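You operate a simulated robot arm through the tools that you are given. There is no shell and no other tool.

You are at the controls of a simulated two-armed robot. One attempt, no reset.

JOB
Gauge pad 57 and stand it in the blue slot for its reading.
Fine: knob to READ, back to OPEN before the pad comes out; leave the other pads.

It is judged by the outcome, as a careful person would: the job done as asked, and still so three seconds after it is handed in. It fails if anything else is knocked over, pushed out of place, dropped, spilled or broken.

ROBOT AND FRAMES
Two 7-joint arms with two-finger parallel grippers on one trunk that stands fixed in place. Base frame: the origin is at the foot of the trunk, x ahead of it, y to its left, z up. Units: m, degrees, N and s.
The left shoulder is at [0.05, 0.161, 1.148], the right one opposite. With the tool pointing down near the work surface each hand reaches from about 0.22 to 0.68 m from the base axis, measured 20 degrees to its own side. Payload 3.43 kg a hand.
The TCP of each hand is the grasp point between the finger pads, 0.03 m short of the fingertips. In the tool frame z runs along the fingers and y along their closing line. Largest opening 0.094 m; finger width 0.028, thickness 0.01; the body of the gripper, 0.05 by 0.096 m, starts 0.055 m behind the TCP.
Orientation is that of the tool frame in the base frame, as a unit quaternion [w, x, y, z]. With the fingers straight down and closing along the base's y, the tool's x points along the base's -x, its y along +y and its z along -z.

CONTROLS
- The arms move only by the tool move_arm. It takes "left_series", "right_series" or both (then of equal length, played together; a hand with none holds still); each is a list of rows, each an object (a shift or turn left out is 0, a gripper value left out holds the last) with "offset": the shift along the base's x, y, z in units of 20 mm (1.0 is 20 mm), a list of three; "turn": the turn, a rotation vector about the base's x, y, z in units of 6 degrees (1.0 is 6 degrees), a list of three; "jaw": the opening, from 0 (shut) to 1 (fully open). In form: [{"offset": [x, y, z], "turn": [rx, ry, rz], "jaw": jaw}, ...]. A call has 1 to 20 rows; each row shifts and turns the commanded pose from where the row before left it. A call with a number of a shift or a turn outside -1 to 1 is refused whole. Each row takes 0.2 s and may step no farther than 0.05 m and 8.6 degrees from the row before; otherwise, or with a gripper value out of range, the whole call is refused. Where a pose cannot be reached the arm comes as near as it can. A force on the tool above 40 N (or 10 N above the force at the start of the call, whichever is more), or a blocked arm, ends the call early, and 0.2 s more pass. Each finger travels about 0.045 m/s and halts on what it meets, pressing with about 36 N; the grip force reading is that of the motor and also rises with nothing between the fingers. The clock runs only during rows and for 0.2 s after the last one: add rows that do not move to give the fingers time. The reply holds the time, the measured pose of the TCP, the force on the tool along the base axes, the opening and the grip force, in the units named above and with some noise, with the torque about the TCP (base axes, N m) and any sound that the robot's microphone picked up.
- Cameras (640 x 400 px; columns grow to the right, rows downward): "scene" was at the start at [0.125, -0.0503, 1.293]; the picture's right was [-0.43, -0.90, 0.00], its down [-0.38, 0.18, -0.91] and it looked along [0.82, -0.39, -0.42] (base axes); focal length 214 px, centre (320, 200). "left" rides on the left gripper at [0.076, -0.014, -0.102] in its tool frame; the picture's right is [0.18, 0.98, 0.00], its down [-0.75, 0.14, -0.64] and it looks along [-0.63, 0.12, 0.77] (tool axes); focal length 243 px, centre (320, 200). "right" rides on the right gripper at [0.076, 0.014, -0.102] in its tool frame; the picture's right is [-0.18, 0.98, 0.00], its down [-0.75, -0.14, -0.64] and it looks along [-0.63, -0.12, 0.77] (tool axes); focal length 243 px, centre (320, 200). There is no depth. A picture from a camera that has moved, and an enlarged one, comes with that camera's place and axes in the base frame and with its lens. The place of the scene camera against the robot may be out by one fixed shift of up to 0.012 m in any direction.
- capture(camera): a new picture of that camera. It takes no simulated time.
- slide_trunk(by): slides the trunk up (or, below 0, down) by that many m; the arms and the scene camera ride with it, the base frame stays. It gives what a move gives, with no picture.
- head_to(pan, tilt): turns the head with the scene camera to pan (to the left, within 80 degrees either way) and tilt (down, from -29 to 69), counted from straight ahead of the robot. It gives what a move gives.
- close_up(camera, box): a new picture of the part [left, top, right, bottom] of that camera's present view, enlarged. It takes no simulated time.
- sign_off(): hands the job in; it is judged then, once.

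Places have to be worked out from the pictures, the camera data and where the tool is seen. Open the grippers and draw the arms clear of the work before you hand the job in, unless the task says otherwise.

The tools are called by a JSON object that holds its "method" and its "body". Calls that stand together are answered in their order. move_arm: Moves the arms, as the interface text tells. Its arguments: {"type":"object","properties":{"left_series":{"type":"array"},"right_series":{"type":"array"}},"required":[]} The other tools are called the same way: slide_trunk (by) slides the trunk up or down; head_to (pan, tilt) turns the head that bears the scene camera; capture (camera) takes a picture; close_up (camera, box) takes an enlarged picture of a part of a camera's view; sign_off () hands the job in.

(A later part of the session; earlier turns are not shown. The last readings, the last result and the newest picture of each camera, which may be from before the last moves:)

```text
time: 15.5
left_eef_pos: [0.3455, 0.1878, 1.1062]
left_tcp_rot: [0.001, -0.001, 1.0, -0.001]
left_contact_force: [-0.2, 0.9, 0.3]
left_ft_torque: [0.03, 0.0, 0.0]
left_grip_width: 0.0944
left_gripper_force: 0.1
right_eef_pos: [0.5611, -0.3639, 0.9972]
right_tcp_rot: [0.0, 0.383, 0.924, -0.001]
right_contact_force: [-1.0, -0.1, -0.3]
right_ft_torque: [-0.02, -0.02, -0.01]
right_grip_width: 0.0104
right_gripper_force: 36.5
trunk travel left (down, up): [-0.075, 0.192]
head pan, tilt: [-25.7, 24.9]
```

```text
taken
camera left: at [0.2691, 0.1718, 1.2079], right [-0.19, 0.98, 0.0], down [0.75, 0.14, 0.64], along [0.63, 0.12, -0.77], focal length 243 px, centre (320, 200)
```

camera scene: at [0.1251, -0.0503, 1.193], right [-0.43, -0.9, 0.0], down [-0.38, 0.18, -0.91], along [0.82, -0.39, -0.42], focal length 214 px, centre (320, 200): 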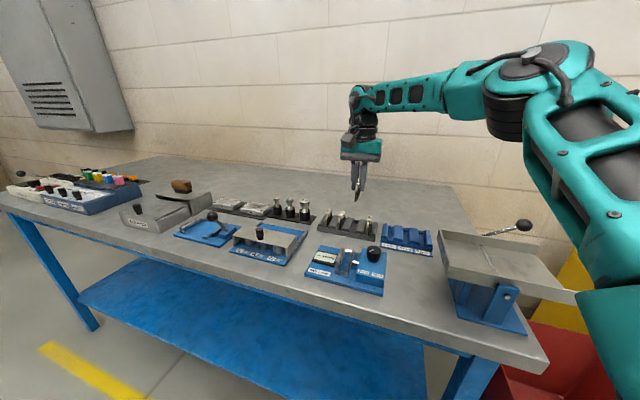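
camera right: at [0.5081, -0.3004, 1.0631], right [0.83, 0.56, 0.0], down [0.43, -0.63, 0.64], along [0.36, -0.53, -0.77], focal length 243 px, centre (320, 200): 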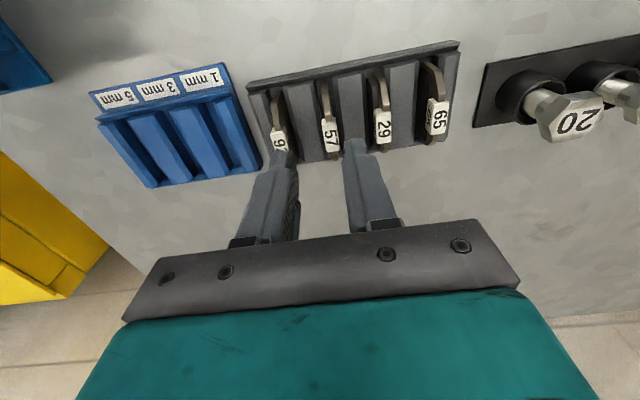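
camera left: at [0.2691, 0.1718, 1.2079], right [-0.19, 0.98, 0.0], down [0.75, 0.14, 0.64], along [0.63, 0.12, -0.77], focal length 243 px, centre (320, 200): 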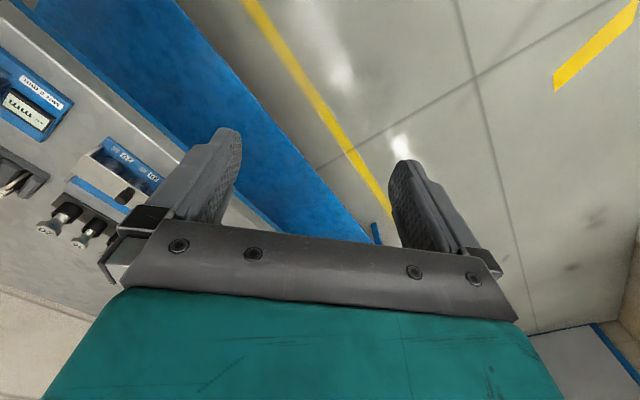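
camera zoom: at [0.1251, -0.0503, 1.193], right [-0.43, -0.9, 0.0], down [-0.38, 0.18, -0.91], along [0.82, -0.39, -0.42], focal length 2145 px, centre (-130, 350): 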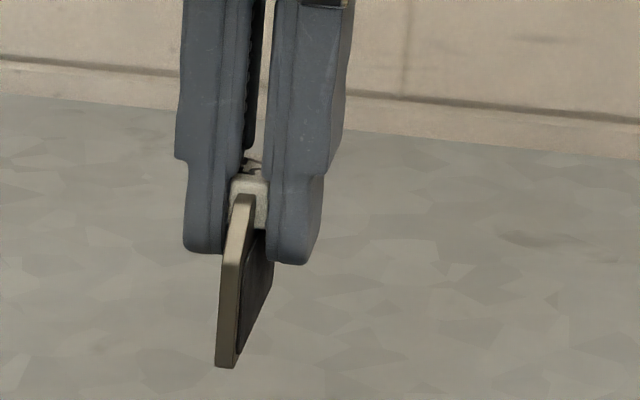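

The pad body is ~29 mm tall below its tab and the gauge jaws are ~27 mm deep, so with the present grip the fingertips would hit the jaw tops. I'll set the pad back in its own slot and re-grip 10 mm higher.

{"method": "move_arm", "body": {"right_series": [{"offset": [0, 0, -1]}, {"offset": [0, 0, -1]}, {"offset": [0, 0, -1]}, {"offset": [0, 0, -0.7]}, {"offset": [0, 0, -0.6]}, {"offset": [0, 0, -0.4]}, {"offset": [0, 0, -0.25]}, {"offset": [0, 0, 0]}]}}

{"method": "close_up", "body": {"camera": "scene", "box": [310, 190, 400, 250]}}

```text
time: 17.3
left_eef_pos: [0.3457, 0.1865, 1.1059]
left_tcp_rot: [0.0, 0.0, 1.0, -0.001]
left_contact_force: [0.4, -0.2, 0.0]
left_ft_torque: [0.0, 0.02, 0.0]
left_grip_width: 0.0942
left_gripper_force: 0.0
right_eef_pos: [0.5612, -0.3616, 0.8987]
right_tcp_rot: [0.0, 0.382, 0.924, 0.0]
right_contact_force: [-0.2, 0.3, -1.3]
right_ft_torque: [0.03, -0.01, -0.02]
right_grip_width: 0.0104
right_gripper_force: 36.0
trunk travel left (down, up): [-0.075, 0.192]
head pan, tilt: [-25.7, 24.9]
```

```text
6.67 times, centred on (355, 220) of scene
camera zoom: at [0.1251, -0.0503, 1.193], right [-0.43, -0.9, 0.0], down [-0.38, 0.18, -0.91], along [0.82, -0.39, -0.42], focal length 1430 px, centre (87, 67)
```

zoom: 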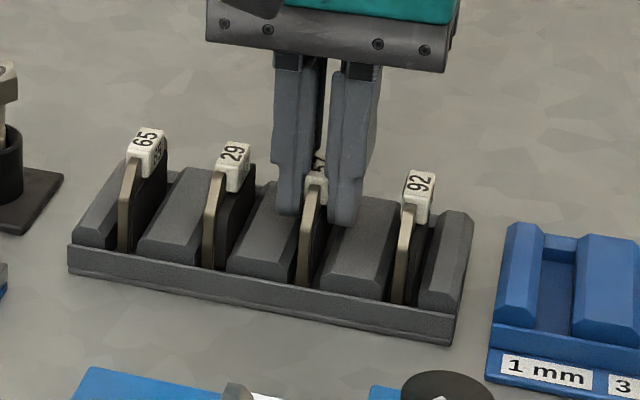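

Pad is back in slot, no contact force yet (probably about 1–2 mm above the floor). Nudging down 1 mm at a time to feel the floor.

{"method": "move_arm", "body": {"right_series": [{"offset": [0, 0, -0.06]}, {"offset": [0, 0, 0]}]}}

```text
time: 17.9
left_eef_pos: [0.3447, 0.1863, 1.1063]
left_tcp_rot: [0.0, -0.001, 1.0, -0.001]
left_contact_force: [-0.8, 0.2, -0.3]
left_ft_torque: [0.01, 0.03, 0.01]
left_grip_width: 0.094
left_gripper_force: 0.0
right_eef_pos: [0.5614, -0.3627, 0.8969]
right_tcp_rot: [0.0, 0.383, 0.924, 0.0]
right_contact_force: [0.3, 0.6, 1.6]
right_ft_torque: [0.03, 0.05, 0.0]
right_grip_width: 0.0102
right_gripper_force: 36.1
trunk travel left (down, up): [-0.075, 0.192]
head pan, tilt: [-25.7, 24.9]
```

Back at the original grip height (z≈0.897). Release, raise 11 mm, and re-close on the tab.

{"method": "move_arm", "body": {"right_series": [{"jaw": 0.25}, {"jaw": 0.25}, {"jaw": 0.25}, {"offset": [0, 0, 0.3]}, {"offset": [0, 0, 0.25]}, {"offset": [0, 0, 0]}]}}

{"method": "close_up", "body": {"camera": "scene", "box": [310, 190, 400, 250]}}

{"method": "close_up", "body": {"camera": "right", "box": [240, 90, 400, 210]}}

```text
time: 19.3
left_eef_pos: [0.346, 0.1875, 1.1053]
left_tcp_rot: [0.0, -0.001, 1.0, -0.002]
left_contact_force: [1.0, -0.1, -0.9]
left_ft_torque: [-0.04, 0.01, 0.02]
left_grip_width: 0.0942
left_gripper_force: 0.0
right_eef_pos: [0.5619, -0.363, 0.9083]
right_tcp_rot: [0.0, 0.384, 0.923, 0.0]
right_contact_force: [0.4, -0.5, -0.5]
right_ft_torque: [0.0, -0.03, 0.0]
right_grip_width: 0.0233
right_gripper_force: 0.0
trunk travel left (down, up): [-0.075, 0.192]
head pan, tilt: [-25.7, 24.9]
```

```text
6.67 times, centred on (355, 220) of scene
camera zoom: at [0.125, -0.0503, 1.193], right [-0.43, -0.9, 0.0], down [-0.38, 0.18, -0.91], along [0.82, -0.39, -0.42], focal length 1430 px, centre (87, 67)
```

zoom: 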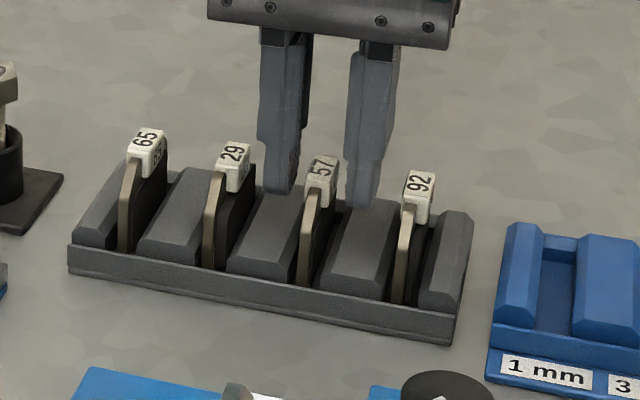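

```text
3.33 times, centred on (320, 150) of right
camera zoom: at [0.5177, -0.2988, 1.01], right [0.83, 0.56, 0.0], down [0.43, -0.63, 0.64], along [0.36, -0.53, -0.77], focal length 809 px, centre (320, 367)
```

zoom: 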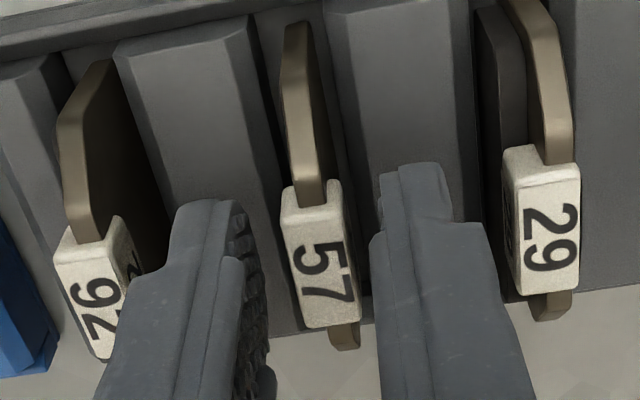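

Fingertips are now around 3 mm above tab's lower edge. Closing and lifting.

{"method": "move_arm", "body": {"right_series": [{"jaw": 0}, {"jaw": 0}, {"jaw": 0}, {"jaw": 0}, {"offset": [0, 0, 0.3]}, {"offset": [0, 0, 0.5]}, {"offset": [0, 0, 0.7]}, {"offset": [0, 0, 1]}, {"offset": [0, 0, 1]}, {"offset": [0, 0, 0]}]}}

{"method": "close_up", "body": {"camera": "scene", "box": [330, 165, 390, 225]}}

{"method": "close_up", "body": {"camera": "right", "box": [240, 80, 420, 210]}}

```text
time: 21.5
left_eef_pos: [0.3458, 0.1864, 1.1062]
left_tcp_rot: [0.0, -0.001, 1.0, -0.001]
left_contact_force: [0.1, 0.5, 0.6]
left_ft_torque: [-0.01, 0.01, -0.01]
left_grip_width: 0.0938
left_gripper_force: 0.0
right_eef_pos: [0.5621, -0.3637, 0.977]
right_tcp_rot: [0.0, 0.382, 0.924, 0.0]
right_contact_force: [-0.1, -0.1, -0.7]
right_ft_torque: [0.01, 0.01, -0.01]
right_grip_width: 0.0103
right_gripper_force: 35.6
trunk travel left (down, up): [-0.075, 0.192]
head pan, tilt: [-25.7, 24.9]
```

```text
6.67 times, centred on (360, 195) of scene
camera zoom: at [0.1251, -0.0503, 1.193], right [-0.43, -0.9, 0.0], down [-0.38, 0.18, -0.91], along [0.82, -0.39, -0.42], focal length 1430 px, centre (53, 233)
```

zoom: 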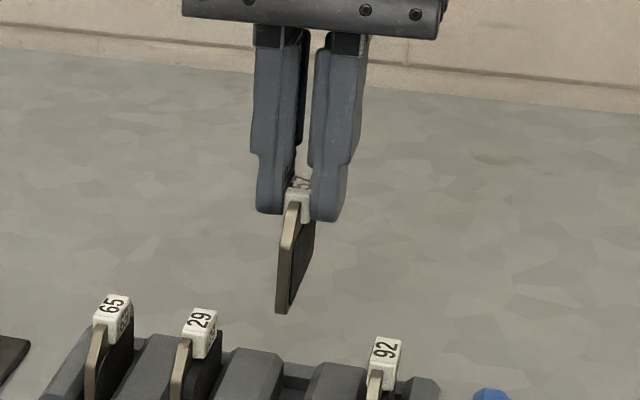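

```text
3.08 times, centred on (330, 145) of right
camera zoom: at [0.5182, -0.2997, 1.0798], right [0.82, 0.57, 0.0], down [0.43, -0.63, 0.64], along [0.36, -0.53, -0.77], focal length 746 px, centre (289, 369)
```

zoom: 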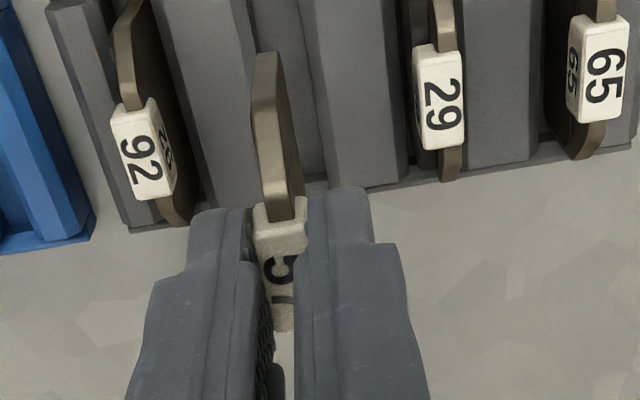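

Firm grip, pad hangs straight. Carrying it at height over to the gauge cradle, target TCP ≈ (0.441,-0.257), still 70 mm above.

{"method": "move_arm", "body": {"right_series": [{"offset": [-0.75, 0.66, 0]}, {"offset": [-0.75, 0.66, 0]}, {"offset": [-0.75, 0.66, 0]}, {"offset": [-0.75, 0.66, 0]}, {"offset": [-0.75, 0.66, 0]}, {"offset": [-0.75, 0.66, 0]}, {"offset": [-0.75, 0.66, 0]}, {"offset": [-0.75, 0.66, 0]}, {"offset": [0, 0, 0]}]}}

{"method": "close_up", "body": {"camera": "scene", "box": [300, 210, 400, 305]}}

{"method": "capture", "body": {"camera": "right"}}

{"method": "close_up", "body": {"camera": "right", "box": [220, 40, 420, 200]}}

```text
time: 23.5
left_eef_pos: [0.346, 0.1864, 1.1058]
left_tcp_rot: [-0.001, -0.001, 1.0, -0.001]
left_contact_force: [0.1, -0.1, 0.1]
left_ft_torque: [0.0, 0.04, 0.04]
left_grip_width: 0.0941
left_gripper_force: 0.0
right_eef_pos: [0.4412, -0.2572, 0.9771]
right_tcp_rot: [0.0, 0.383, 0.924, -0.001]
right_contact_force: [-0.7, -0.3, -0.4]
right_ft_torque: [0.03, -0.01, 0.05]
right_grip_width: 0.0101
right_gripper_force: 35.9
trunk travel left (down, up): [-0.075, 0.192]
head pan, tilt: [-25.7, 24.9]
```

```text
4.21 times, centred on (350, 258) of scene
camera zoom: at [0.1251, -0.0503, 1.193], right [-0.43, -0.9, 0.0], down [-0.38, 0.18, -0.91], along [0.82, -0.39, -0.42], focal length 903 px, centre (194, -42)
```

zoom: 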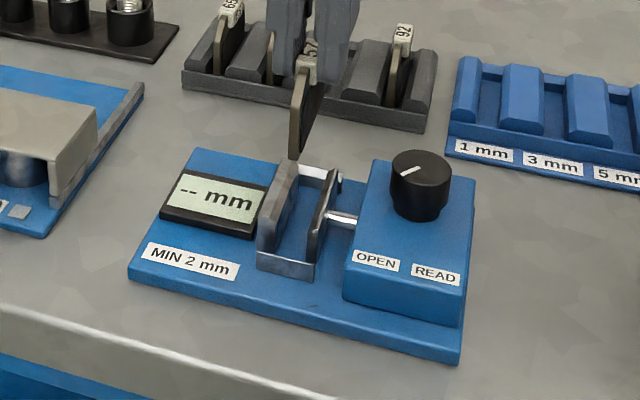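

```text
taken
camera right: at [0.3975, -0.193, 1.0794], right [0.83, 0.56, 0.0], down [0.43, -0.63, 0.64], along [0.36, -0.53, -0.77], focal length 243 px, centre (320, 200)
```

right: 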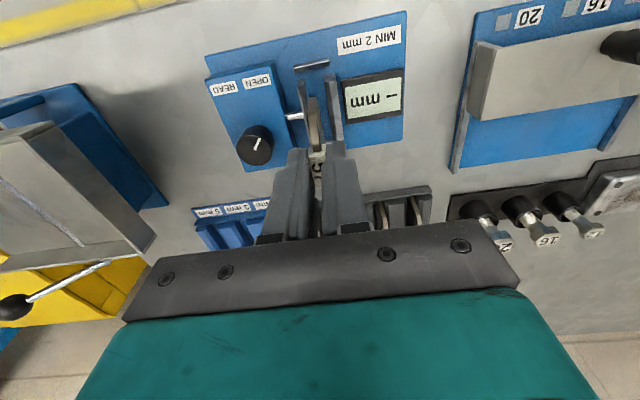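

```text
2.50 times, centred on (320, 120) of right
camera zoom: at [0.3975, -0.193, 1.0794], right [0.83, 0.56, 0.0], down [0.43, -0.63, 0.64], along [0.36, -0.53, -0.77], focal length 606 px, centre (320, 400)
```

zoom: 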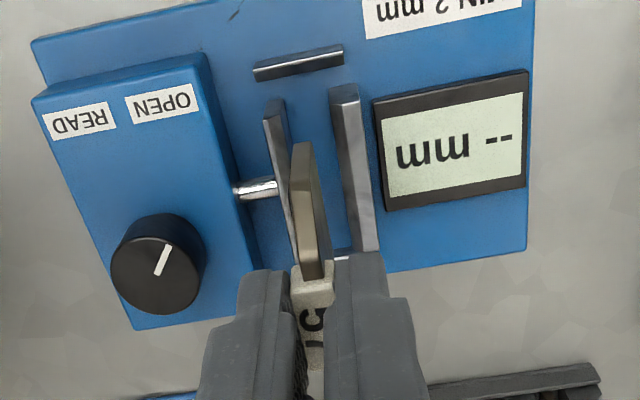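

Pad is above the cradle; zooming to verify the alignment with the jaw gap and end plates.

{"method": "close_up", "body": {"camera": "right", "box": [285, 50, 375, 150]}}

{"method": "close_up", "body": {"camera": "scene", "box": [335, 225, 385, 285]}}

```text
4.00 times, centred on (330, 100) of right
camera zoom: at [0.3975, -0.193, 1.0794], right [0.83, 0.56, 0.0], down [0.43, -0.63, 0.64], along [0.36, -0.53, -0.77], focal length 970 px, centre (280, 600)
```

zoom: 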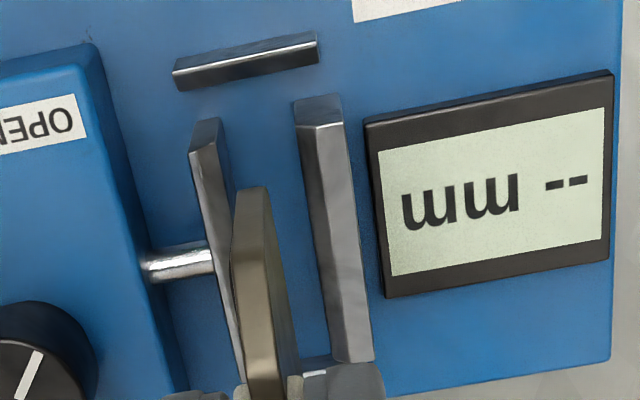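

```text
6.67 times, centred on (360, 255) of scene
camera zoom: at [0.1251, -0.0503, 1.193], right [-0.43, -0.9, 0.0], down [-0.38, 0.18, -0.91], along [0.82, -0.39, -0.42], focal length 1430 px, centre (53, -167)
```

zoom: 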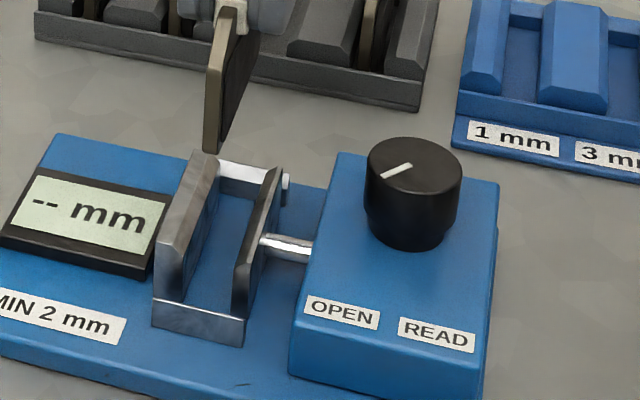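

Jaw gap spans r −0.139…−0.123 (16 mm), cradle b 0.4616…0.5275; pad plate sits at r −0.131 with lining to its right, so I shift 2 mm left and lower until the pad bottom is just above the jaws.

{"method": "move_arm", "body": {"right_series": [{"offset": [0.07, 0.07, -0.4]}, {"offset": [0, 0, -0.7]}, {"offset": [0, 0, -0.6]}, {"offset": [0, 0, 0]}]}}

{"method": "close_up", "body": {"camera": "right", "box": [265, 40, 385, 190]}}

{"method": "close_up", "body": {"camera": "scene", "box": [335, 230, 385, 280]}}

```text
time: 24.5
left_eef_pos: [0.346, 0.1865, 1.106]
left_tcp_rot: [0.0, -0.001, 1.0, -0.001]
left_contact_force: [0.0, 0.0, 0.2]
left_ft_torque: [0.05, 0.0, 0.02]
left_grip_width: 0.094
left_gripper_force: 0.0
right_eef_pos: [0.4426, -0.2556, 0.9446]
right_tcp_rot: [0.0, 0.382, 0.924, 0.001]
right_contact_force: [0.3, -0.8, -1.5]
right_ft_torque: [-0.02, 0.01, 0.0]
right_grip_width: 0.01
right_gripper_force: 36.0
trunk travel left (down, up): [-0.075, 0.192]
head pan, tilt: [-25.7, 24.9]
```

```text
2.67 times, centred on (325, 115) of right
camera zoom: at [0.3996, -0.1919, 1.0463], right [0.83, 0.56, 0.0], down [0.43, -0.63, 0.64], along [0.36, -0.53, -0.77], focal length 647 px, centre (307, 427)
```

zoom: 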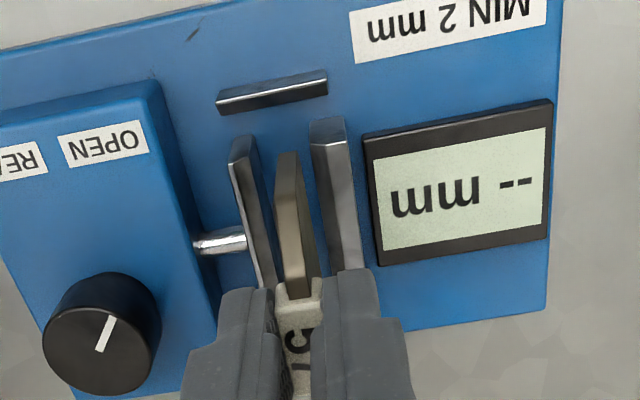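

```text
8.00 times, centred on (360, 255) of scene
camera zoom: at [0.1251, -0.0503, 1.193], right [-0.43, -0.9, 0.0], down [-0.38, 0.18, -0.91], along [0.82, -0.39, -0.42], focal length 1716 px, centre (0, -240)
```

zoom: 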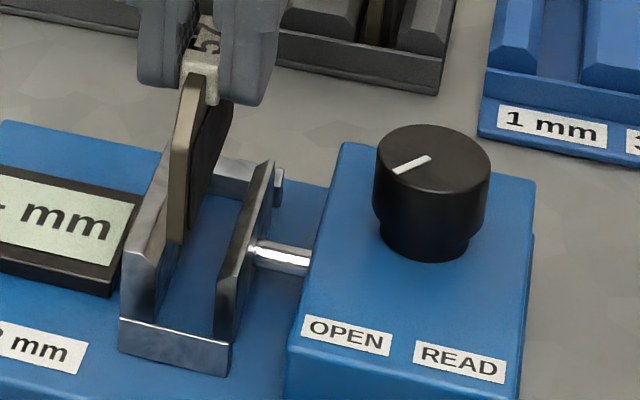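

Pad is centred over the gap. Lowering 26 mm into the jaws, then I'll feel for the floor in small steps.

{"method": "move_arm", "body": {"right_series": [{"offset": [0, 0, -0.4]}, {"offset": [0, 0, -0.4]}, {"offset": [0, 0, -0.4]}, {"offset": [0, 0, 0]}]}}

{"method": "close_up", "body": {"camera": "right", "box": [265, 40, 385, 190]}}

{"method": "close_up", "body": {"camera": "scene", "box": [325, 230, 385, 285]}}

```text
time: 25.5
left_eef_pos: [0.3451, 0.1869, 1.105]
left_tcp_rot: [0.0, -0.002, 1.0, 0.0]
left_contact_force: [0.0, 1.0, 0.5]
left_ft_torque: [-0.02, -0.03, -0.01]
left_grip_width: 0.0941
left_gripper_force: 0.1
right_eef_pos: [0.4422, -0.2555, 0.9206]
right_tcp_rot: [0.0, 0.383, 0.924, 0.0]
right_contact_force: [0.4, -0.2, -1.2]
right_ft_torque: [0.04, -0.01, -0.03]
right_grip_width: 0.0099
right_gripper_force: 35.6
trunk travel left (down, up): [-0.075, 0.192]
head pan, tilt: [-25.7, 24.9]
```

```text
2.67 times, centred on (325, 115) of right
camera zoom: at [0.3991, -0.192, 1.0219], right [0.83, 0.56, 0.0], down [0.43, -0.63, 0.64], along [0.36, -0.53, -0.77], focal length 647 px, centre (307, 427)
```

zoom: 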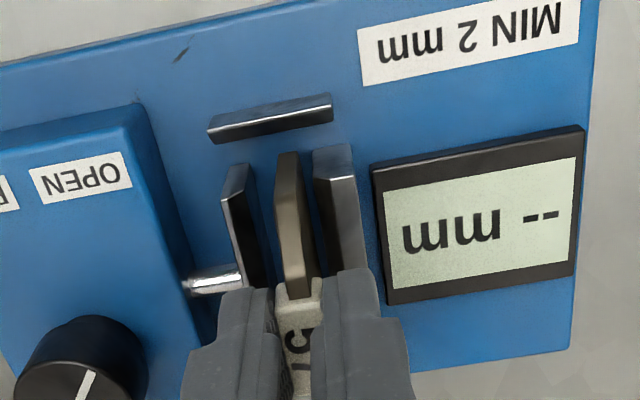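

```text
7.27 times, centred on (355, 258) of scene
camera zoom: at [0.1251, -0.0503, 1.193], right [-0.43, -0.9, 0.0], down [-0.38, 0.18, -0.91], along [0.82, -0.39, -0.42], focal length 1560 px, centre (66, -218)
```

zoom: 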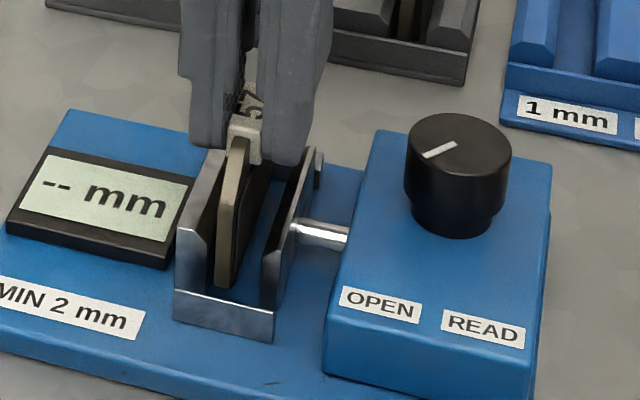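

Pad is nicely between the jaws with fingertips above jaw tops. Continue down 10 mm slowly.

{"method": "move_arm", "body": {"right_series": [{"offset": [0, 0, -0.2]}, {"offset": [0, 0, -0.2]}, {"offset": [0, 0, -0.1]}, {"offset": [0, 0, 0]}]}}

{"method": "close_up", "body": {"camera": "scene", "box": [325, 230, 385, 285]}}

```text
time: 26.5
left_eef_pos: [0.344, 0.1871, 1.1067]
left_tcp_rot: [0.002, -0.001, 1.0, 0.0]
left_contact_force: [0.4, 0.2, -0.5]
left_ft_torque: [0.0, -0.02, -0.02]
left_grip_width: 0.094
left_gripper_force: 0.0
right_eef_pos: [0.4424, -0.2551, 0.9144]
right_tcp_rot: [0.004, 0.384, 0.924, 0.002]
right_contact_force: [1.4, -6.0, 33.0]
right_ft_torque: [-0.1, 0.17, 0.07]
right_grip_width: 0.0102
right_gripper_force: 35.7
trunk travel left (down, up): [-0.075, 0.192]
head pan, tilt: [-25.7, 24.9]
```

```text
7.27 times, centred on (355, 258) of scene
camera zoom: at [0.123, -0.0496, 1.1937], right [-0.43, -0.9, 0.0], down [-0.38, 0.18, -0.91], along [0.82, -0.39, -0.42], focal length 1560 px, centre (66, -218)
```

zoom: 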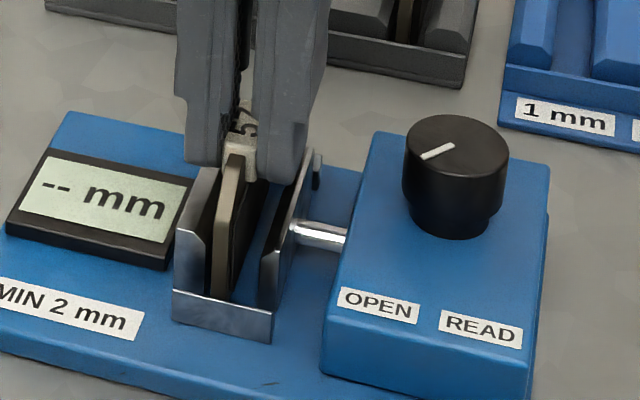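

33 N upward: something touches already at z≈0.914. Backing off 4 mm to relieve and inspecting what is in contact.

{"method": "move_arm", "body": {"right_series": [{"offset": [0, 0, 0.2]}, {"offset": [0, 0, 0]}]}}

{"method": "close_up", "body": {"camera": "scene", "box": [335, 240, 375, 285]}}

{"method": "close_up", "body": {"camera": "right", "box": [285, 70, 375, 180]}}

```text
time: 27.1
left_eef_pos: [0.3452, 0.1866, 1.1058]
left_tcp_rot: [0.001, -0.001, 1.0, -0.001]
left_contact_force: [0.1, 0.2, 0.6]
left_ft_torque: [0.0, 0.02, 0.01]
left_grip_width: 0.0942
left_gripper_force: 0.1
right_eef_pos: [0.4425, -0.2559, 0.9135]
right_tcp_rot: [0.001, 0.383, 0.924, 0.0]
right_contact_force: [6.5, -1.3, 14.0]
right_ft_torque: [-0.46, -0.69, 0.09]
right_grip_width: 0.0099
right_gripper_force: 35.1
trunk travel left (down, up): [-0.075, 0.192]
head pan, tilt: [-25.7, 24.9]
```

```text
8.89 times, centred on (355, 262) of scene
camera zoom: at [0.1245, -0.0498, 1.1929], right [-0.43, -0.9, 0.0], down [-0.38, 0.18, -0.91], along [0.82, -0.39, -0.42], focal length 1906 px, centre (9, -356)
```

zoom: 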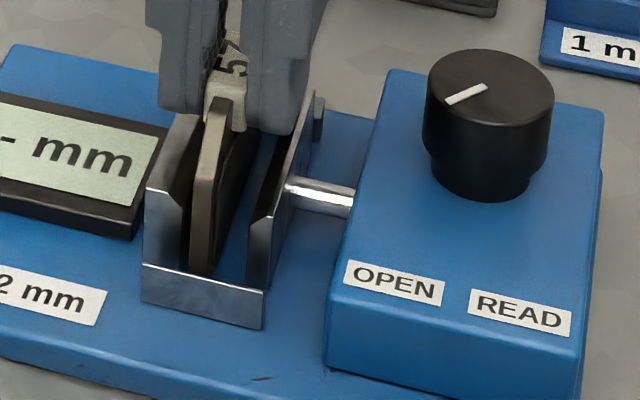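

```text
3.64 times, centred on (330, 125) of right
camera zoom: at [0.3988, -0.1917, 1.0153], right [0.82, 0.57, 0.0], down [0.43, -0.63, 0.64], along [0.36, -0.53, -0.77], focal length 882 px, centre (284, 473)
```

zoom: 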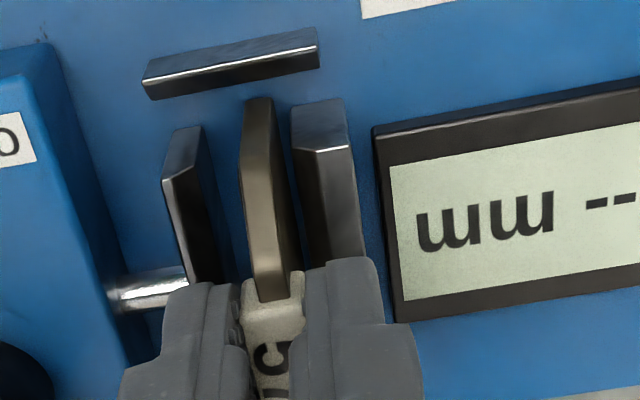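

The residual 14 N suggests the pad bottom is resting on the cradle floor (base plate is nearer z≈0.851 than I first estimated). Ease up another 1 mm and re-read.

{"method": "move_arm", "body": {"right_series": [{"offset": [0, 0, 0.05]}, {"offset": [0, 0, 0]}]}}

```text
time: 27.7
left_eef_pos: [0.3465, 0.1875, 1.1046]
left_tcp_rot: [0.0, -0.001, 1.0, 0.0]
left_contact_force: [-0.3, 0.7, -0.2]
left_ft_torque: [-0.03, 0.0, 0.03]
left_grip_width: 0.0941
left_gripper_force: 0.0
right_eef_pos: [0.4422, -0.256, 0.9143]
right_tcp_rot: [-0.002, 0.383, 0.924, -0.001]
right_contact_force: [1.3, 0.7, 3.2]
right_ft_torque: [-0.01, -0.16, 0.03]
right_grip_width: 0.0099
right_gripper_force: 35.6
trunk travel left (down, up): [-0.075, 0.192]
head pan, tilt: [-25.7, 24.9]
```

Force is now ~3 N: the pad is resting on the cradle floor. Opening the fingers to let it stand, then rising straight up.

{"method": "move_arm", "body": {"right_series": [{"jaw": 0.15}, {"jaw": 0.3}, {"jaw": 0.3}, {"jaw": 0.3}]}}

{"method": "close_up", "body": {"camera": "scene", "box": [325, 230, 385, 285]}}

{"method": "close_up", "body": {"camera": "right", "box": [265, 60, 385, 200]}}

```text
time: 28.7
left_eef_pos: [0.345, 0.1883, 1.1056]
left_tcp_rot: [0.0, -0.001, 1.0, 0.0]
left_contact_force: [-0.3, 0.2, -1.0]
left_ft_torque: [-0.04, -0.04, 0.05]
left_grip_width: 0.094
left_gripper_force: 0.1
right_eef_pos: [0.4427, -0.2563, 0.9145]
right_tcp_rot: [-0.001, 0.382, 0.924, -0.001]
right_contact_force: [1.1, -0.4, -0.2]
right_ft_torque: [0.01, 0.0, 0.02]
right_grip_width: 0.028
right_gripper_force: 0.0
trunk travel left (down, up): [-0.075, 0.192]
head pan, tilt: [-25.7, 24.9]
```

```text
7.27 times, centred on (355, 258) of scene
camera zoom: at [0.125, -0.0503, 1.193], right [-0.43, -0.9, 0.0], down [-0.38, 0.18, -0.91], along [0.82, -0.39, -0.42], focal length 1560 px, centre (66, -218)
```

zoom: 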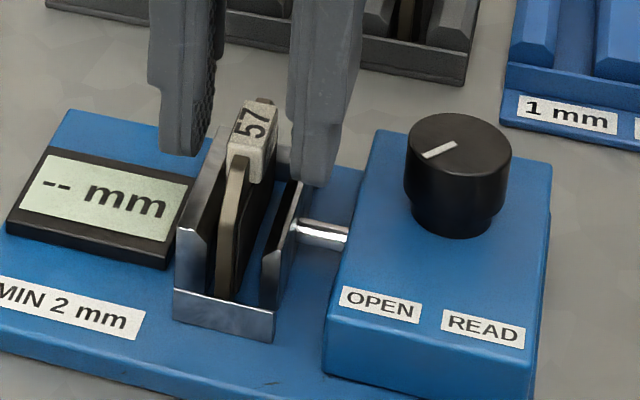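

```text
2.86 times, centred on (325, 130) of right
camera zoom: at [0.3992, -0.192, 1.0167], right [0.83, 0.56, 0.0], down [0.43, -0.63, 0.64], along [0.36, -0.53, -0.77], focal length 693 px, centre (306, 400)
```

zoom: 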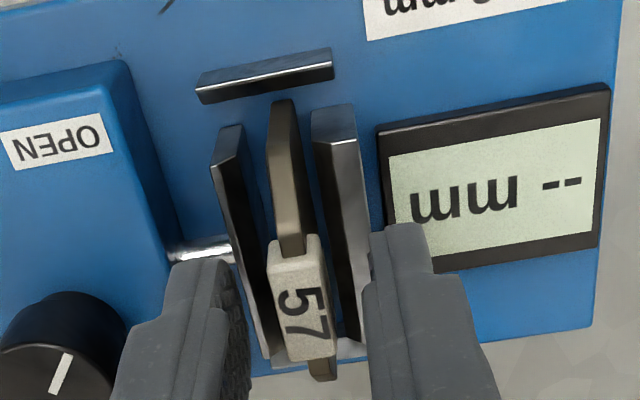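

Pad 57 stands upright in the gauge. Rising clear, then moving over the knob at about (0.408,-0.3065) with jaws at 47 mm.

{"method": "move_arm", "body": {"right_series": [{"offset": [0, 0, 0.5]}, {"offset": [0, 0, 1]}, {"offset": [0, 0, 1]}, {"offset": [0, 0, 1]}, {"offset": [0, 0, 0.5], "jaw": 0.5}, {"offset": [-0.57, -0.84, 0], "jaw": 0.5}, {"offset": [-0.57, -0.84, 0]}, {"offset": [-0.57, -0.84, 0]}, {"offset": [0, 0, -0.8]}, {"offset": [0, 0, -0.8]}, {"offset": [0, 0, 0]}]}}

{"method": "capture", "body": {"camera": "scene"}}

{"method": "close_up", "body": {"camera": "right", "box": [220, 50, 440, 210]}}

{"method": "close_up", "body": {"camera": "scene", "box": [300, 210, 420, 310]}}

```text
time: 31.1
left_eef_pos: [0.3459, 0.1859, 1.1065]
left_tcp_rot: [0.0, -0.001, 1.0, -0.001]
left_contact_force: [0.0, -0.2, 0.1]
left_ft_torque: [-0.02, 0.02, 0.02]
left_grip_width: 0.094
left_gripper_force: 0.0
right_eef_pos: [0.4076, -0.3078, 0.9629]
right_tcp_rot: [0.0, 0.383, 0.924, 0.0]
right_contact_force: [0.0, 0.4, -0.9]
right_ft_torque: [0.02, -0.02, -0.02]
right_grip_width: 0.0472
right_gripper_force: 0.0
trunk travel left (down, up): [-0.075, 0.192]
head pan, tilt: [-25.7, 24.9]
```

```text
taken
camera scene: at [0.125, -0.0503, 1.193], right [-0.43, -0.9, 0.0], down [-0.38, 0.18, -0.91], along [0.82, -0.39, -0.42], focal length 214 px, centre (320, 200)
```

scene: 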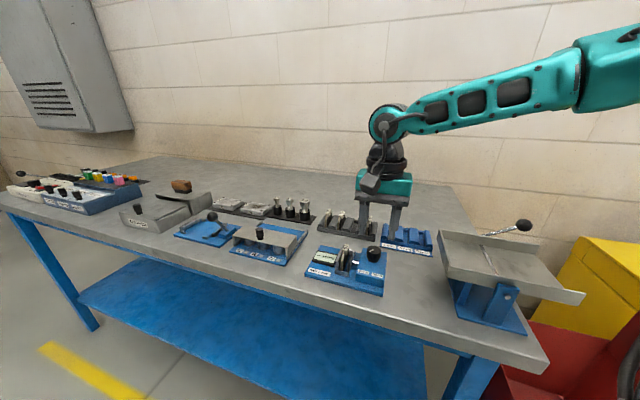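

```text
2.50 times, centred on (330, 130) of right
camera zoom: at [0.3646, -0.2435, 1.0642], right [0.83, 0.56, 0.0], down [0.43, -0.63, 0.64], along [0.36, -0.53, -0.77], focal length 606 px, centre (295, 375)
```

zoom: 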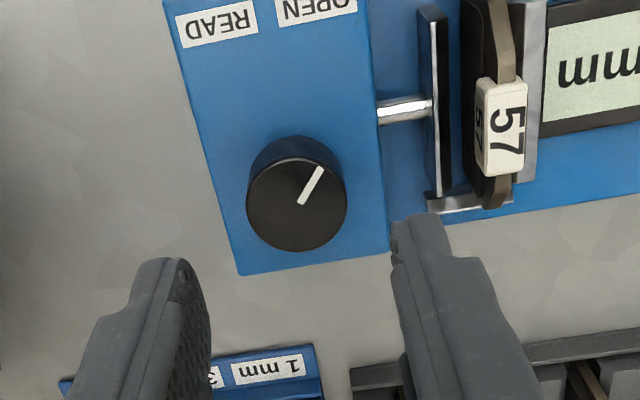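

```text
4.00 times, centred on (360, 260) of scene
camera zoom: at [0.125, -0.0503, 1.193], right [-0.43, -0.9, 0.0], down [-0.38, 0.18, -0.91], along [0.82, -0.39, -0.42], focal length 858 px, centre (160, -40)
```

zoom: 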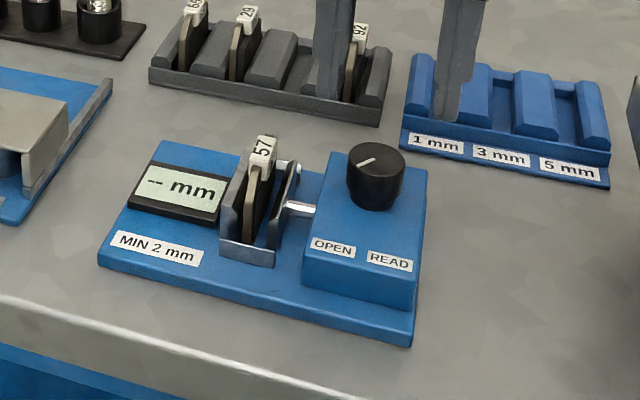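

Knob measured at r −0.072, b 0.506, TCP is within 1.5 mm. Descending to put fingertips ~9 mm above the box top around the knob.

{"method": "move_arm", "body": {"right_series": [{"offset": [0.04, 0.04, -0.9]}, {"offset": [0, 0, -0.9]}, {"offset": [0, 0, -0.75]}, {"offset": [0, 0, 0]}]}}

{"method": "close_up", "body": {"camera": "scene", "box": [330, 210, 410, 290]}}

{"method": "close_up", "body": {"camera": "right", "box": [220, 80, 440, 220]}}

```text
time: 32.1
left_eef_pos: [0.3445, 0.1866, 1.106]
left_tcp_rot: [0.0, -0.001, 1.0, -0.001]
left_contact_force: [0.1, 0.2, 1.0]
left_ft_torque: [-0.02, -0.03, -0.01]
left_grip_width: 0.0939
left_gripper_force: 0.1
right_eef_pos: [0.4102, -0.3062, 0.9119]
right_tcp_rot: [0.0, 0.383, 0.924, 0.0]
right_contact_force: [0.2, -0.4, 0.2]
right_ft_torque: [-0.01, -0.01, -0.01]
right_grip_width: 0.047
right_gripper_force: 0.0
trunk travel left (down, up): [-0.075, 0.192]
head pan, tilt: [-25.7, 24.9]
```

```text
5.00 times, centred on (370, 250) of scene
camera zoom: at [0.1251, -0.0503, 1.193], right [-0.43, -0.9, 0.0], down [-0.38, 0.18, -0.91], along [0.82, -0.39, -0.42], focal length 1072 px, centre (70, -50)
```

zoom: 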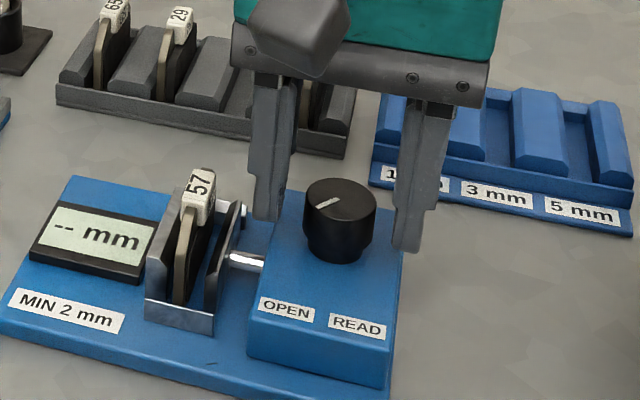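

```text
2.86 times, centred on (330, 150) of right
camera zoom: at [0.3658, -0.2425, 1.0128], right [0.83, 0.56, 0.0], down [0.43, -0.63, 0.64], along [0.36, -0.53, -0.77], focal length 693 px, centre (291, 343)
```

zoom: 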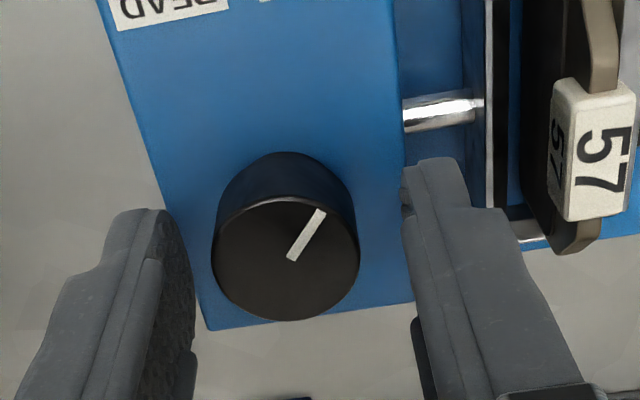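

Fingers straddle the knob. Closing on it.

{"method": "move_arm", "body": {"right_series": [{"jaw": 0.2}, {"jaw": 0.2}, {"jaw": 0.2}]}}

{"method": "close_up", "body": {"camera": "right", "box": [220, 80, 440, 220]}}

```text
time: 32.9
left_eef_pos: [0.3446, 0.1869, 1.1056]
left_tcp_rot: [0.001, -0.001, 1.0, -0.001]
left_contact_force: [0.9, -0.2, -0.2]
left_ft_torque: [-0.02, 0.0, 0.02]
left_grip_width: 0.094
left_gripper_force: 0.1
right_eef_pos: [0.4093, -0.3069, 0.9122]
right_tcp_rot: [0.0, 0.383, 0.924, -0.001]
right_contact_force: [-6.0, -4.0, 0.0]
right_ft_torque: [-0.29, 0.16, 0.02]
right_grip_width: 0.0297
right_gripper_force: 44.6
trunk travel left (down, up): [-0.075, 0.192]
head pan, tilt: [-25.7, 24.9]
```

```text
2.86 times, centred on (330, 150) of right
camera zoom: at [0.3653, -0.243, 1.0128], right [0.83, 0.56, 0.0], down [0.43, -0.63, 0.64], along [0.36, -0.53, -0.77], focal length 693 px, centre (291, 343)
```

zoom: 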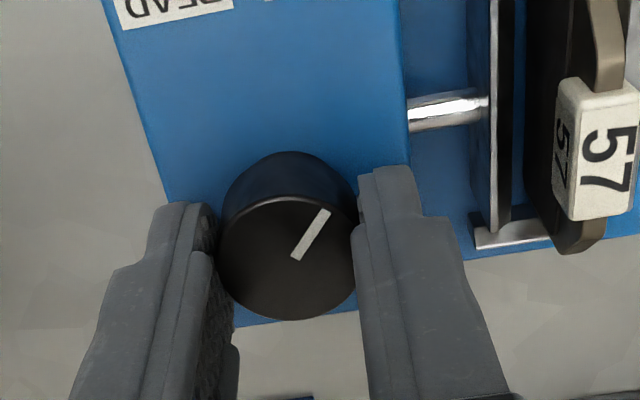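

Gripped at 29.7 mm with a small side load; relieve it by 1 mm and begin turning CCW (OPEN→READ, indicator from +y toward −x): first 30°.

{"method": "move_arm", "body": {"right_series": [{"offset": [-0.04, -0.04, 0]}, {"turn": [0, 0, 1]}, {"turn": [0, 0, 1]}, {"turn": [0, 0, 1]}, {"turn": [0, 0, 1]}, {"turn": [0, 0, 1]}, {"turn": [0, 0, 0]}]}}

{"method": "close_up", "body": {"camera": "scene", "box": [310, 210, 410, 300]}}

{"method": "close_up", "body": {"camera": "right", "box": [220, 60, 440, 220]}}

```text
time: 34.5
left_eef_pos: [0.3461, 0.187, 1.1054]
left_tcp_rot: [0.0, -0.001, 1.0, -0.001]
left_contact_force: [-1.2, 0.2, 0.2]
left_ft_torque: [0.03, 0.01, 0.01]
left_grip_width: 0.094
left_gripper_force: 0.0
right_eef_pos: [0.4095, -0.3075, 0.9121]
right_tcp_rot: [0.0, 0.13, 0.992, 0.002]
right_contact_force: [6.2, 2.6, -10.4]
right_ft_torque: [0.15, -0.34, 0.01]
right_grip_width: 0.0293
right_gripper_force: 44.7
trunk travel left (down, up): [-0.075, 0.192]
head pan, tilt: [-25.7, 24.9]
```

```text
4.44 times, centred on (360, 255) of scene
camera zoom: at [0.1262, -0.0505, 1.1927], right [-0.43, -0.9, 0.0], down [-0.38, 0.18, -0.91], along [0.82, -0.39, -0.42], focal length 953 px, centre (142, -44)
```

zoom: 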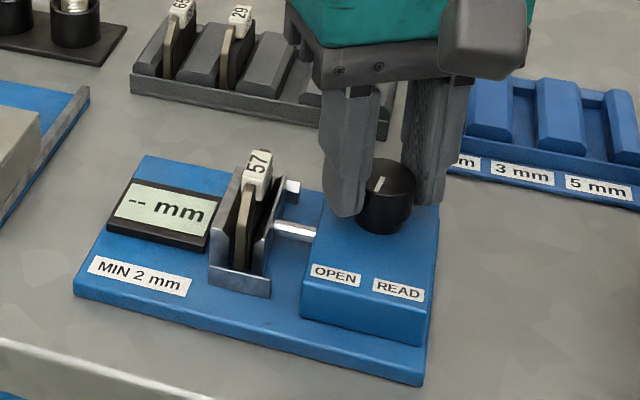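

```text
2.50 times, centred on (330, 140) of right
camera zoom: at [0.3392, -0.2735, 1.0129], right [0.43, 0.9, 0.0], down [0.69, -0.33, 0.64], along [0.58, -0.28, -0.77], focal length 606 px, centre (295, 350)
```

zoom: 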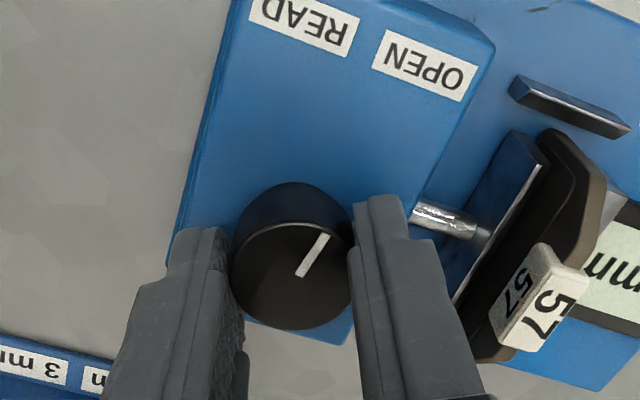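

The knob follows the hand and the movable jaw is advancing. Relieve small loads and turn another 30°.

{"method": "move_arm", "body": {"right_series": [{"offset": [0.03, 0.015, -0.04]}, {"turn": [0, 0, 1]}, {"turn": [0, 0, 1]}, {"turn": [0, 0, 1]}, {"turn": [0, 0, 1]}, {"turn": [0, 0, 1]}, {"turn": [0, 0, 0]}]}}

{"method": "close_up", "body": {"camera": "scene", "box": [310, 210, 410, 300]}}

{"method": "close_up", "body": {"camera": "right", "box": [220, 60, 440, 220]}}

```text
time: 36.1
left_eef_pos: [0.3451, 0.1861, 1.1048]
left_tcp_rot: [-0.001, -0.001, 1.0, -0.001]
left_contact_force: [-0.7, -0.2, 0.0]
left_ft_torque: [-0.01, -0.02, 0.01]
left_grip_width: 0.0939
left_gripper_force: 0.1
right_eef_pos: [0.4095, -0.3055, 0.9112]
right_tcp_rot: [0.001, -0.13, 0.991, 0.0]
right_contact_force: [0.8, 4.9, -2.7]
right_ft_torque: [0.15, 0.13, -0.01]
right_grip_width: 0.0295
right_gripper_force: 45.1
trunk travel left (down, up): [-0.075, 0.192]
head pan, tilt: [-25.7, 24.9]
```

```text
4.44 times, centred on (360, 255) of scene
camera zoom: at [0.1253, -0.05, 1.193], right [-0.43, -0.9, 0.0], down [-0.38, 0.18, -0.91], along [0.82, -0.39, -0.42], focal length 953 px, centre (142, -44)
```

zoom: 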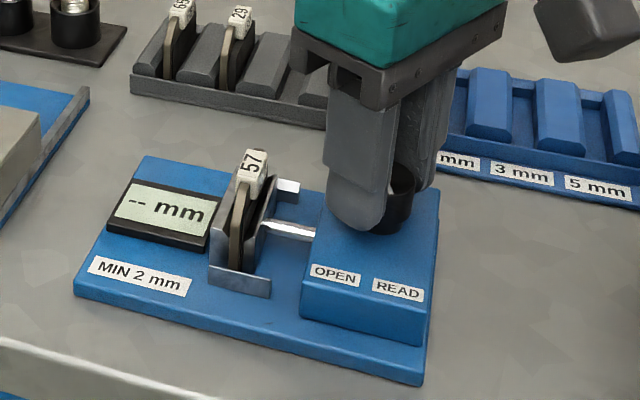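

```text
2.50 times, centred on (330, 140) of right
camera zoom: at [0.332, -0.3121, 1.013], right [-0.08, 1.0, 0.0], down [0.76, 0.06, 0.64], along [0.64, 0.05, -0.77], focal length 606 px, centre (295, 350)
```

zoom: 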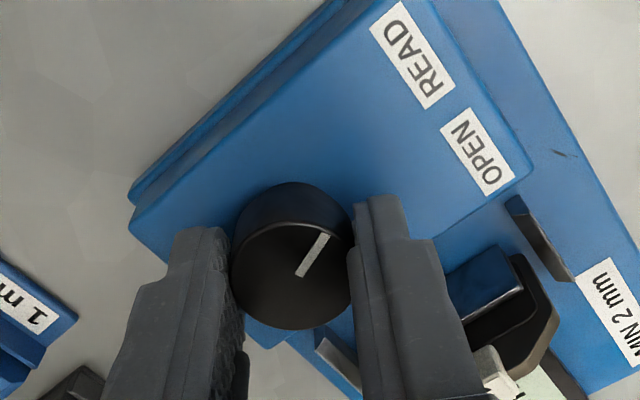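

Jaw has moved against the pad; display still "--". Continue turning the last 30°, relieving small side load.

{"method": "move_arm", "body": {"right_series": [{"offset": [0, 0.03, -0.01]}, {"turn": [0, 0, 1]}, {"turn": [0, 0, 1]}, {"turn": [0, 0, 1]}, {"turn": [0, 0, 1]}, {"turn": [0, 0, 0]}]}}

{"method": "close_up", "body": {"camera": "scene", "box": [310, 210, 410, 300]}}

{"method": "close_up", "body": {"camera": "right", "box": [220, 60, 440, 220]}}

```text
time: 37.3
left_eef_pos: [0.3448, 0.1858, 1.1058]
left_tcp_rot: [0.002, -0.001, 1.0, -0.001]
left_contact_force: [-0.4, 0.4, -0.2]
left_ft_torque: [-0.04, 0.01, -0.01]
left_grip_width: 0.0939
left_gripper_force: 0.1
right_eef_pos: [0.408, -0.3055, 0.9111]
right_tcp_rot: [-0.003, -0.301, 0.954, -0.005]
right_contact_force: [-6.2, -6.1, 8.1]
right_ft_torque: [0.0, 0.31, -0.07]
right_grip_width: 0.0295
right_gripper_force: 45.1
right hand out of reach, approached as far as the arm can: row 5
trunk travel left (down, up): [-0.075, 0.192]
head pan, tilt: [-25.7, 24.9]
stopped in row 5 (right hand): the force on the tool passed its limit at 48 N (the readings are from after the stop); the commanded pose is now the measured one
```

```text
4.44 times, centred on (360, 255) of scene
camera zoom: at [0.124, -0.0502, 1.1933], right [-0.43, -0.9, 0.0], down [-0.38, 0.18, -0.91], along [0.82, -0.39, -0.42], focal length 953 px, centre (142, -44)
```

zoom: 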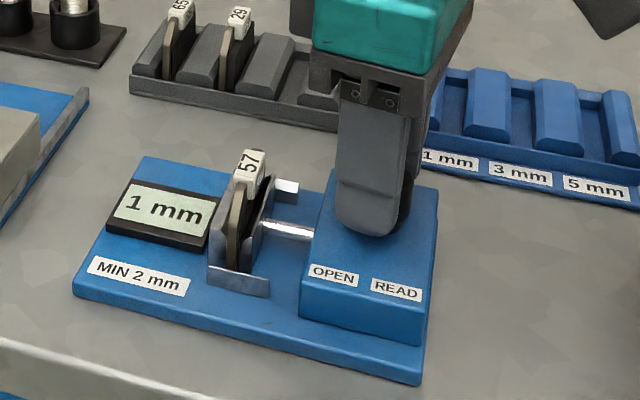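

```text
2.50 times, centred on (330, 140) of right
camera zoom: at [0.3388, -0.3365, 1.0135], right [-0.41, 0.91, -0.01], down [0.7, 0.32, 0.64], along [0.58, 0.26, -0.77], focal length 606 px, centre (295, 350)
```

zoom: 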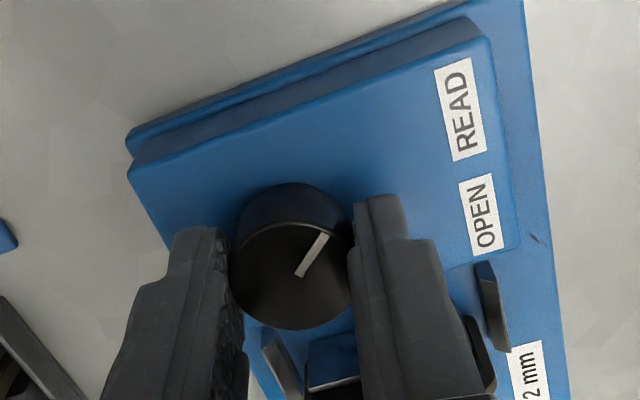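

The display shows a reading. I'll zoom in to confirm it.

{"method": "close_up", "body": {"camera": "scene", "box": [325, 240, 375, 280]}}

{"method": "capture", "body": {"camera": "scene"}}

```text
10.00 times, centred on (350, 260) of scene
camera zoom: at [0.124, -0.0502, 1.1933], right [-0.43, -0.9, 0.0], down [-0.38, 0.18, -0.91], along [0.82, -0.39, -0.42], focal length 2145 px, centre (20, -400)
```

zoom: 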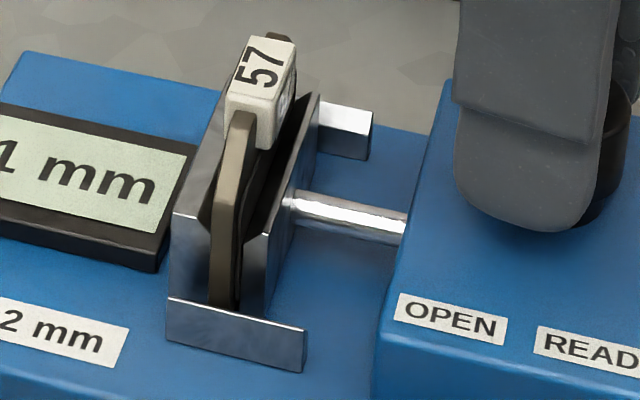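

```text
taken
camera scene: at [0.124, -0.0502, 1.1933], right [-0.43, -0.9, 0.0], down [-0.38, 0.18, -0.91], along [0.82, -0.39, -0.42], focal length 214 px, centre (320, 200)
```

scene: 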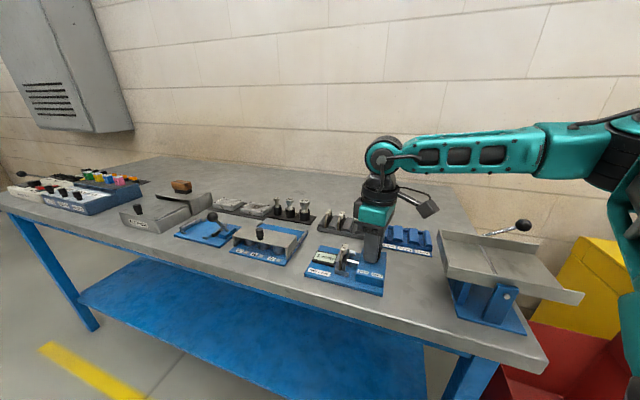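

Display reads "1 mm" and the jaws are clamped on the pad. Poll once with no motion to verify the reading holds and see forces.

{"method": "move_arm", "body": {"right_series": [{"turn": [0, 0, 0]}, {"turn": [0, 0, 0]}]}}

{"method": "close_up", "body": {"camera": "scene", "box": [310, 225, 390, 290]}}

```text
time: 37.9
left_eef_pos: [0.3439, 0.1857, 1.107]
left_tcp_rot: [0.001, -0.001, 1.0, -0.001]
left_contact_force: [-0.6, -0.2, -0.6]
left_ft_torque: [-0.04, 0.01, -0.01]
left_grip_width: 0.0939
left_gripper_force: 0.1
right_eef_pos: [0.4092, -0.3038, 0.9114]
right_tcp_rot: [-0.002, -0.302, 0.953, -0.004]
right_contact_force: [-8.5, -9.1, 13.1]
right_ft_torque: [-0.62, 0.87, -0.05]
right_grip_width: 0.0293
right_gripper_force: 44.7
trunk travel left (down, up): [-0.075, 0.192]
head pan, tilt: [-25.7, 24.9]
```

```text
6.15 times, centred on (350, 258) of scene
camera zoom: at [0.1236, -0.0505, 1.1933], right [-0.43, -0.9, 0.0], down [-0.38, 0.18, -0.91], along [0.82, -0.39, -0.42], focal length 1320 px, centre (135, -154)
```

zoom: 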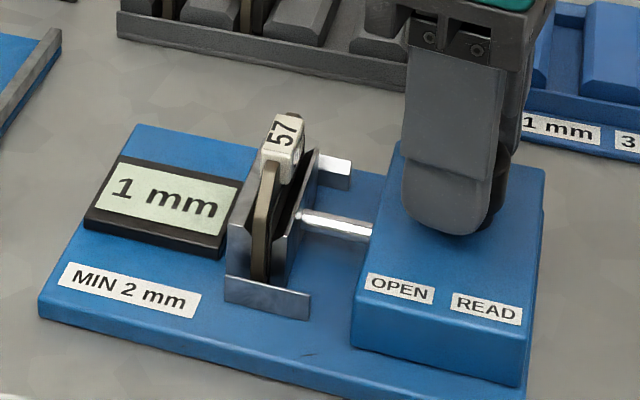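

Reading confirmed: 1 mm → the "1 mm" slot. Now turning the knob back toward OPEN in stages, relieving the side load first.

{"method": "move_arm", "body": {"right_series": [{"offset": [-0.03, -0.04, 0.05]}, {"turn": [0, 0, -1]}, {"turn": [0, 0, -1]}, {"turn": [0, 0, -1]}, {"turn": [0, 0, -1]}, {"turn": [0, 0, -1]}, {"turn": [0, 0, 0]}]}}

{"method": "close_up", "body": {"camera": "scene", "box": [310, 210, 410, 300]}}

```text
time: 39.5
left_eef_pos: [0.346, 0.1856, 1.1056]
left_tcp_rot: [0.0, -0.001, 1.0, 0.0]
left_contact_force: [-0.2, 0.4, 0.5]
left_ft_torque: [0.03, 0.01, 0.03]
left_grip_width: 0.0938
left_gripper_force: 0.1
right_eef_pos: [0.4089, -0.3057, 0.9121]
right_tcp_rot: [-0.002, -0.044, 0.999, -0.002]
right_contact_force: [-2.0, -9.8, 3.7]
right_ft_torque: [-0.44, 0.64, -0.04]
right_grip_width: 0.0294
right_gripper_force: 45.3
trunk travel left (down, up): [-0.075, 0.192]
head pan, tilt: [-25.7, 24.9]
```

```text
4.44 times, centred on (360, 255) of scene
camera zoom: at [0.1247, -0.0509, 1.193], right [-0.43, -0.9, 0.0], down [-0.38, 0.18, -0.91], along [0.82, -0.39, -0.42], focal length 953 px, centre (142, -44)
```

zoom: 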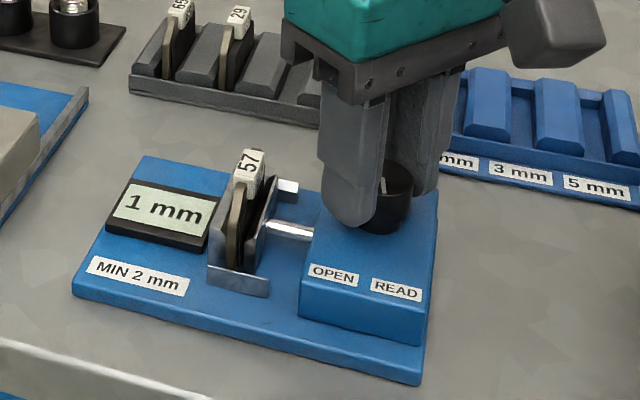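

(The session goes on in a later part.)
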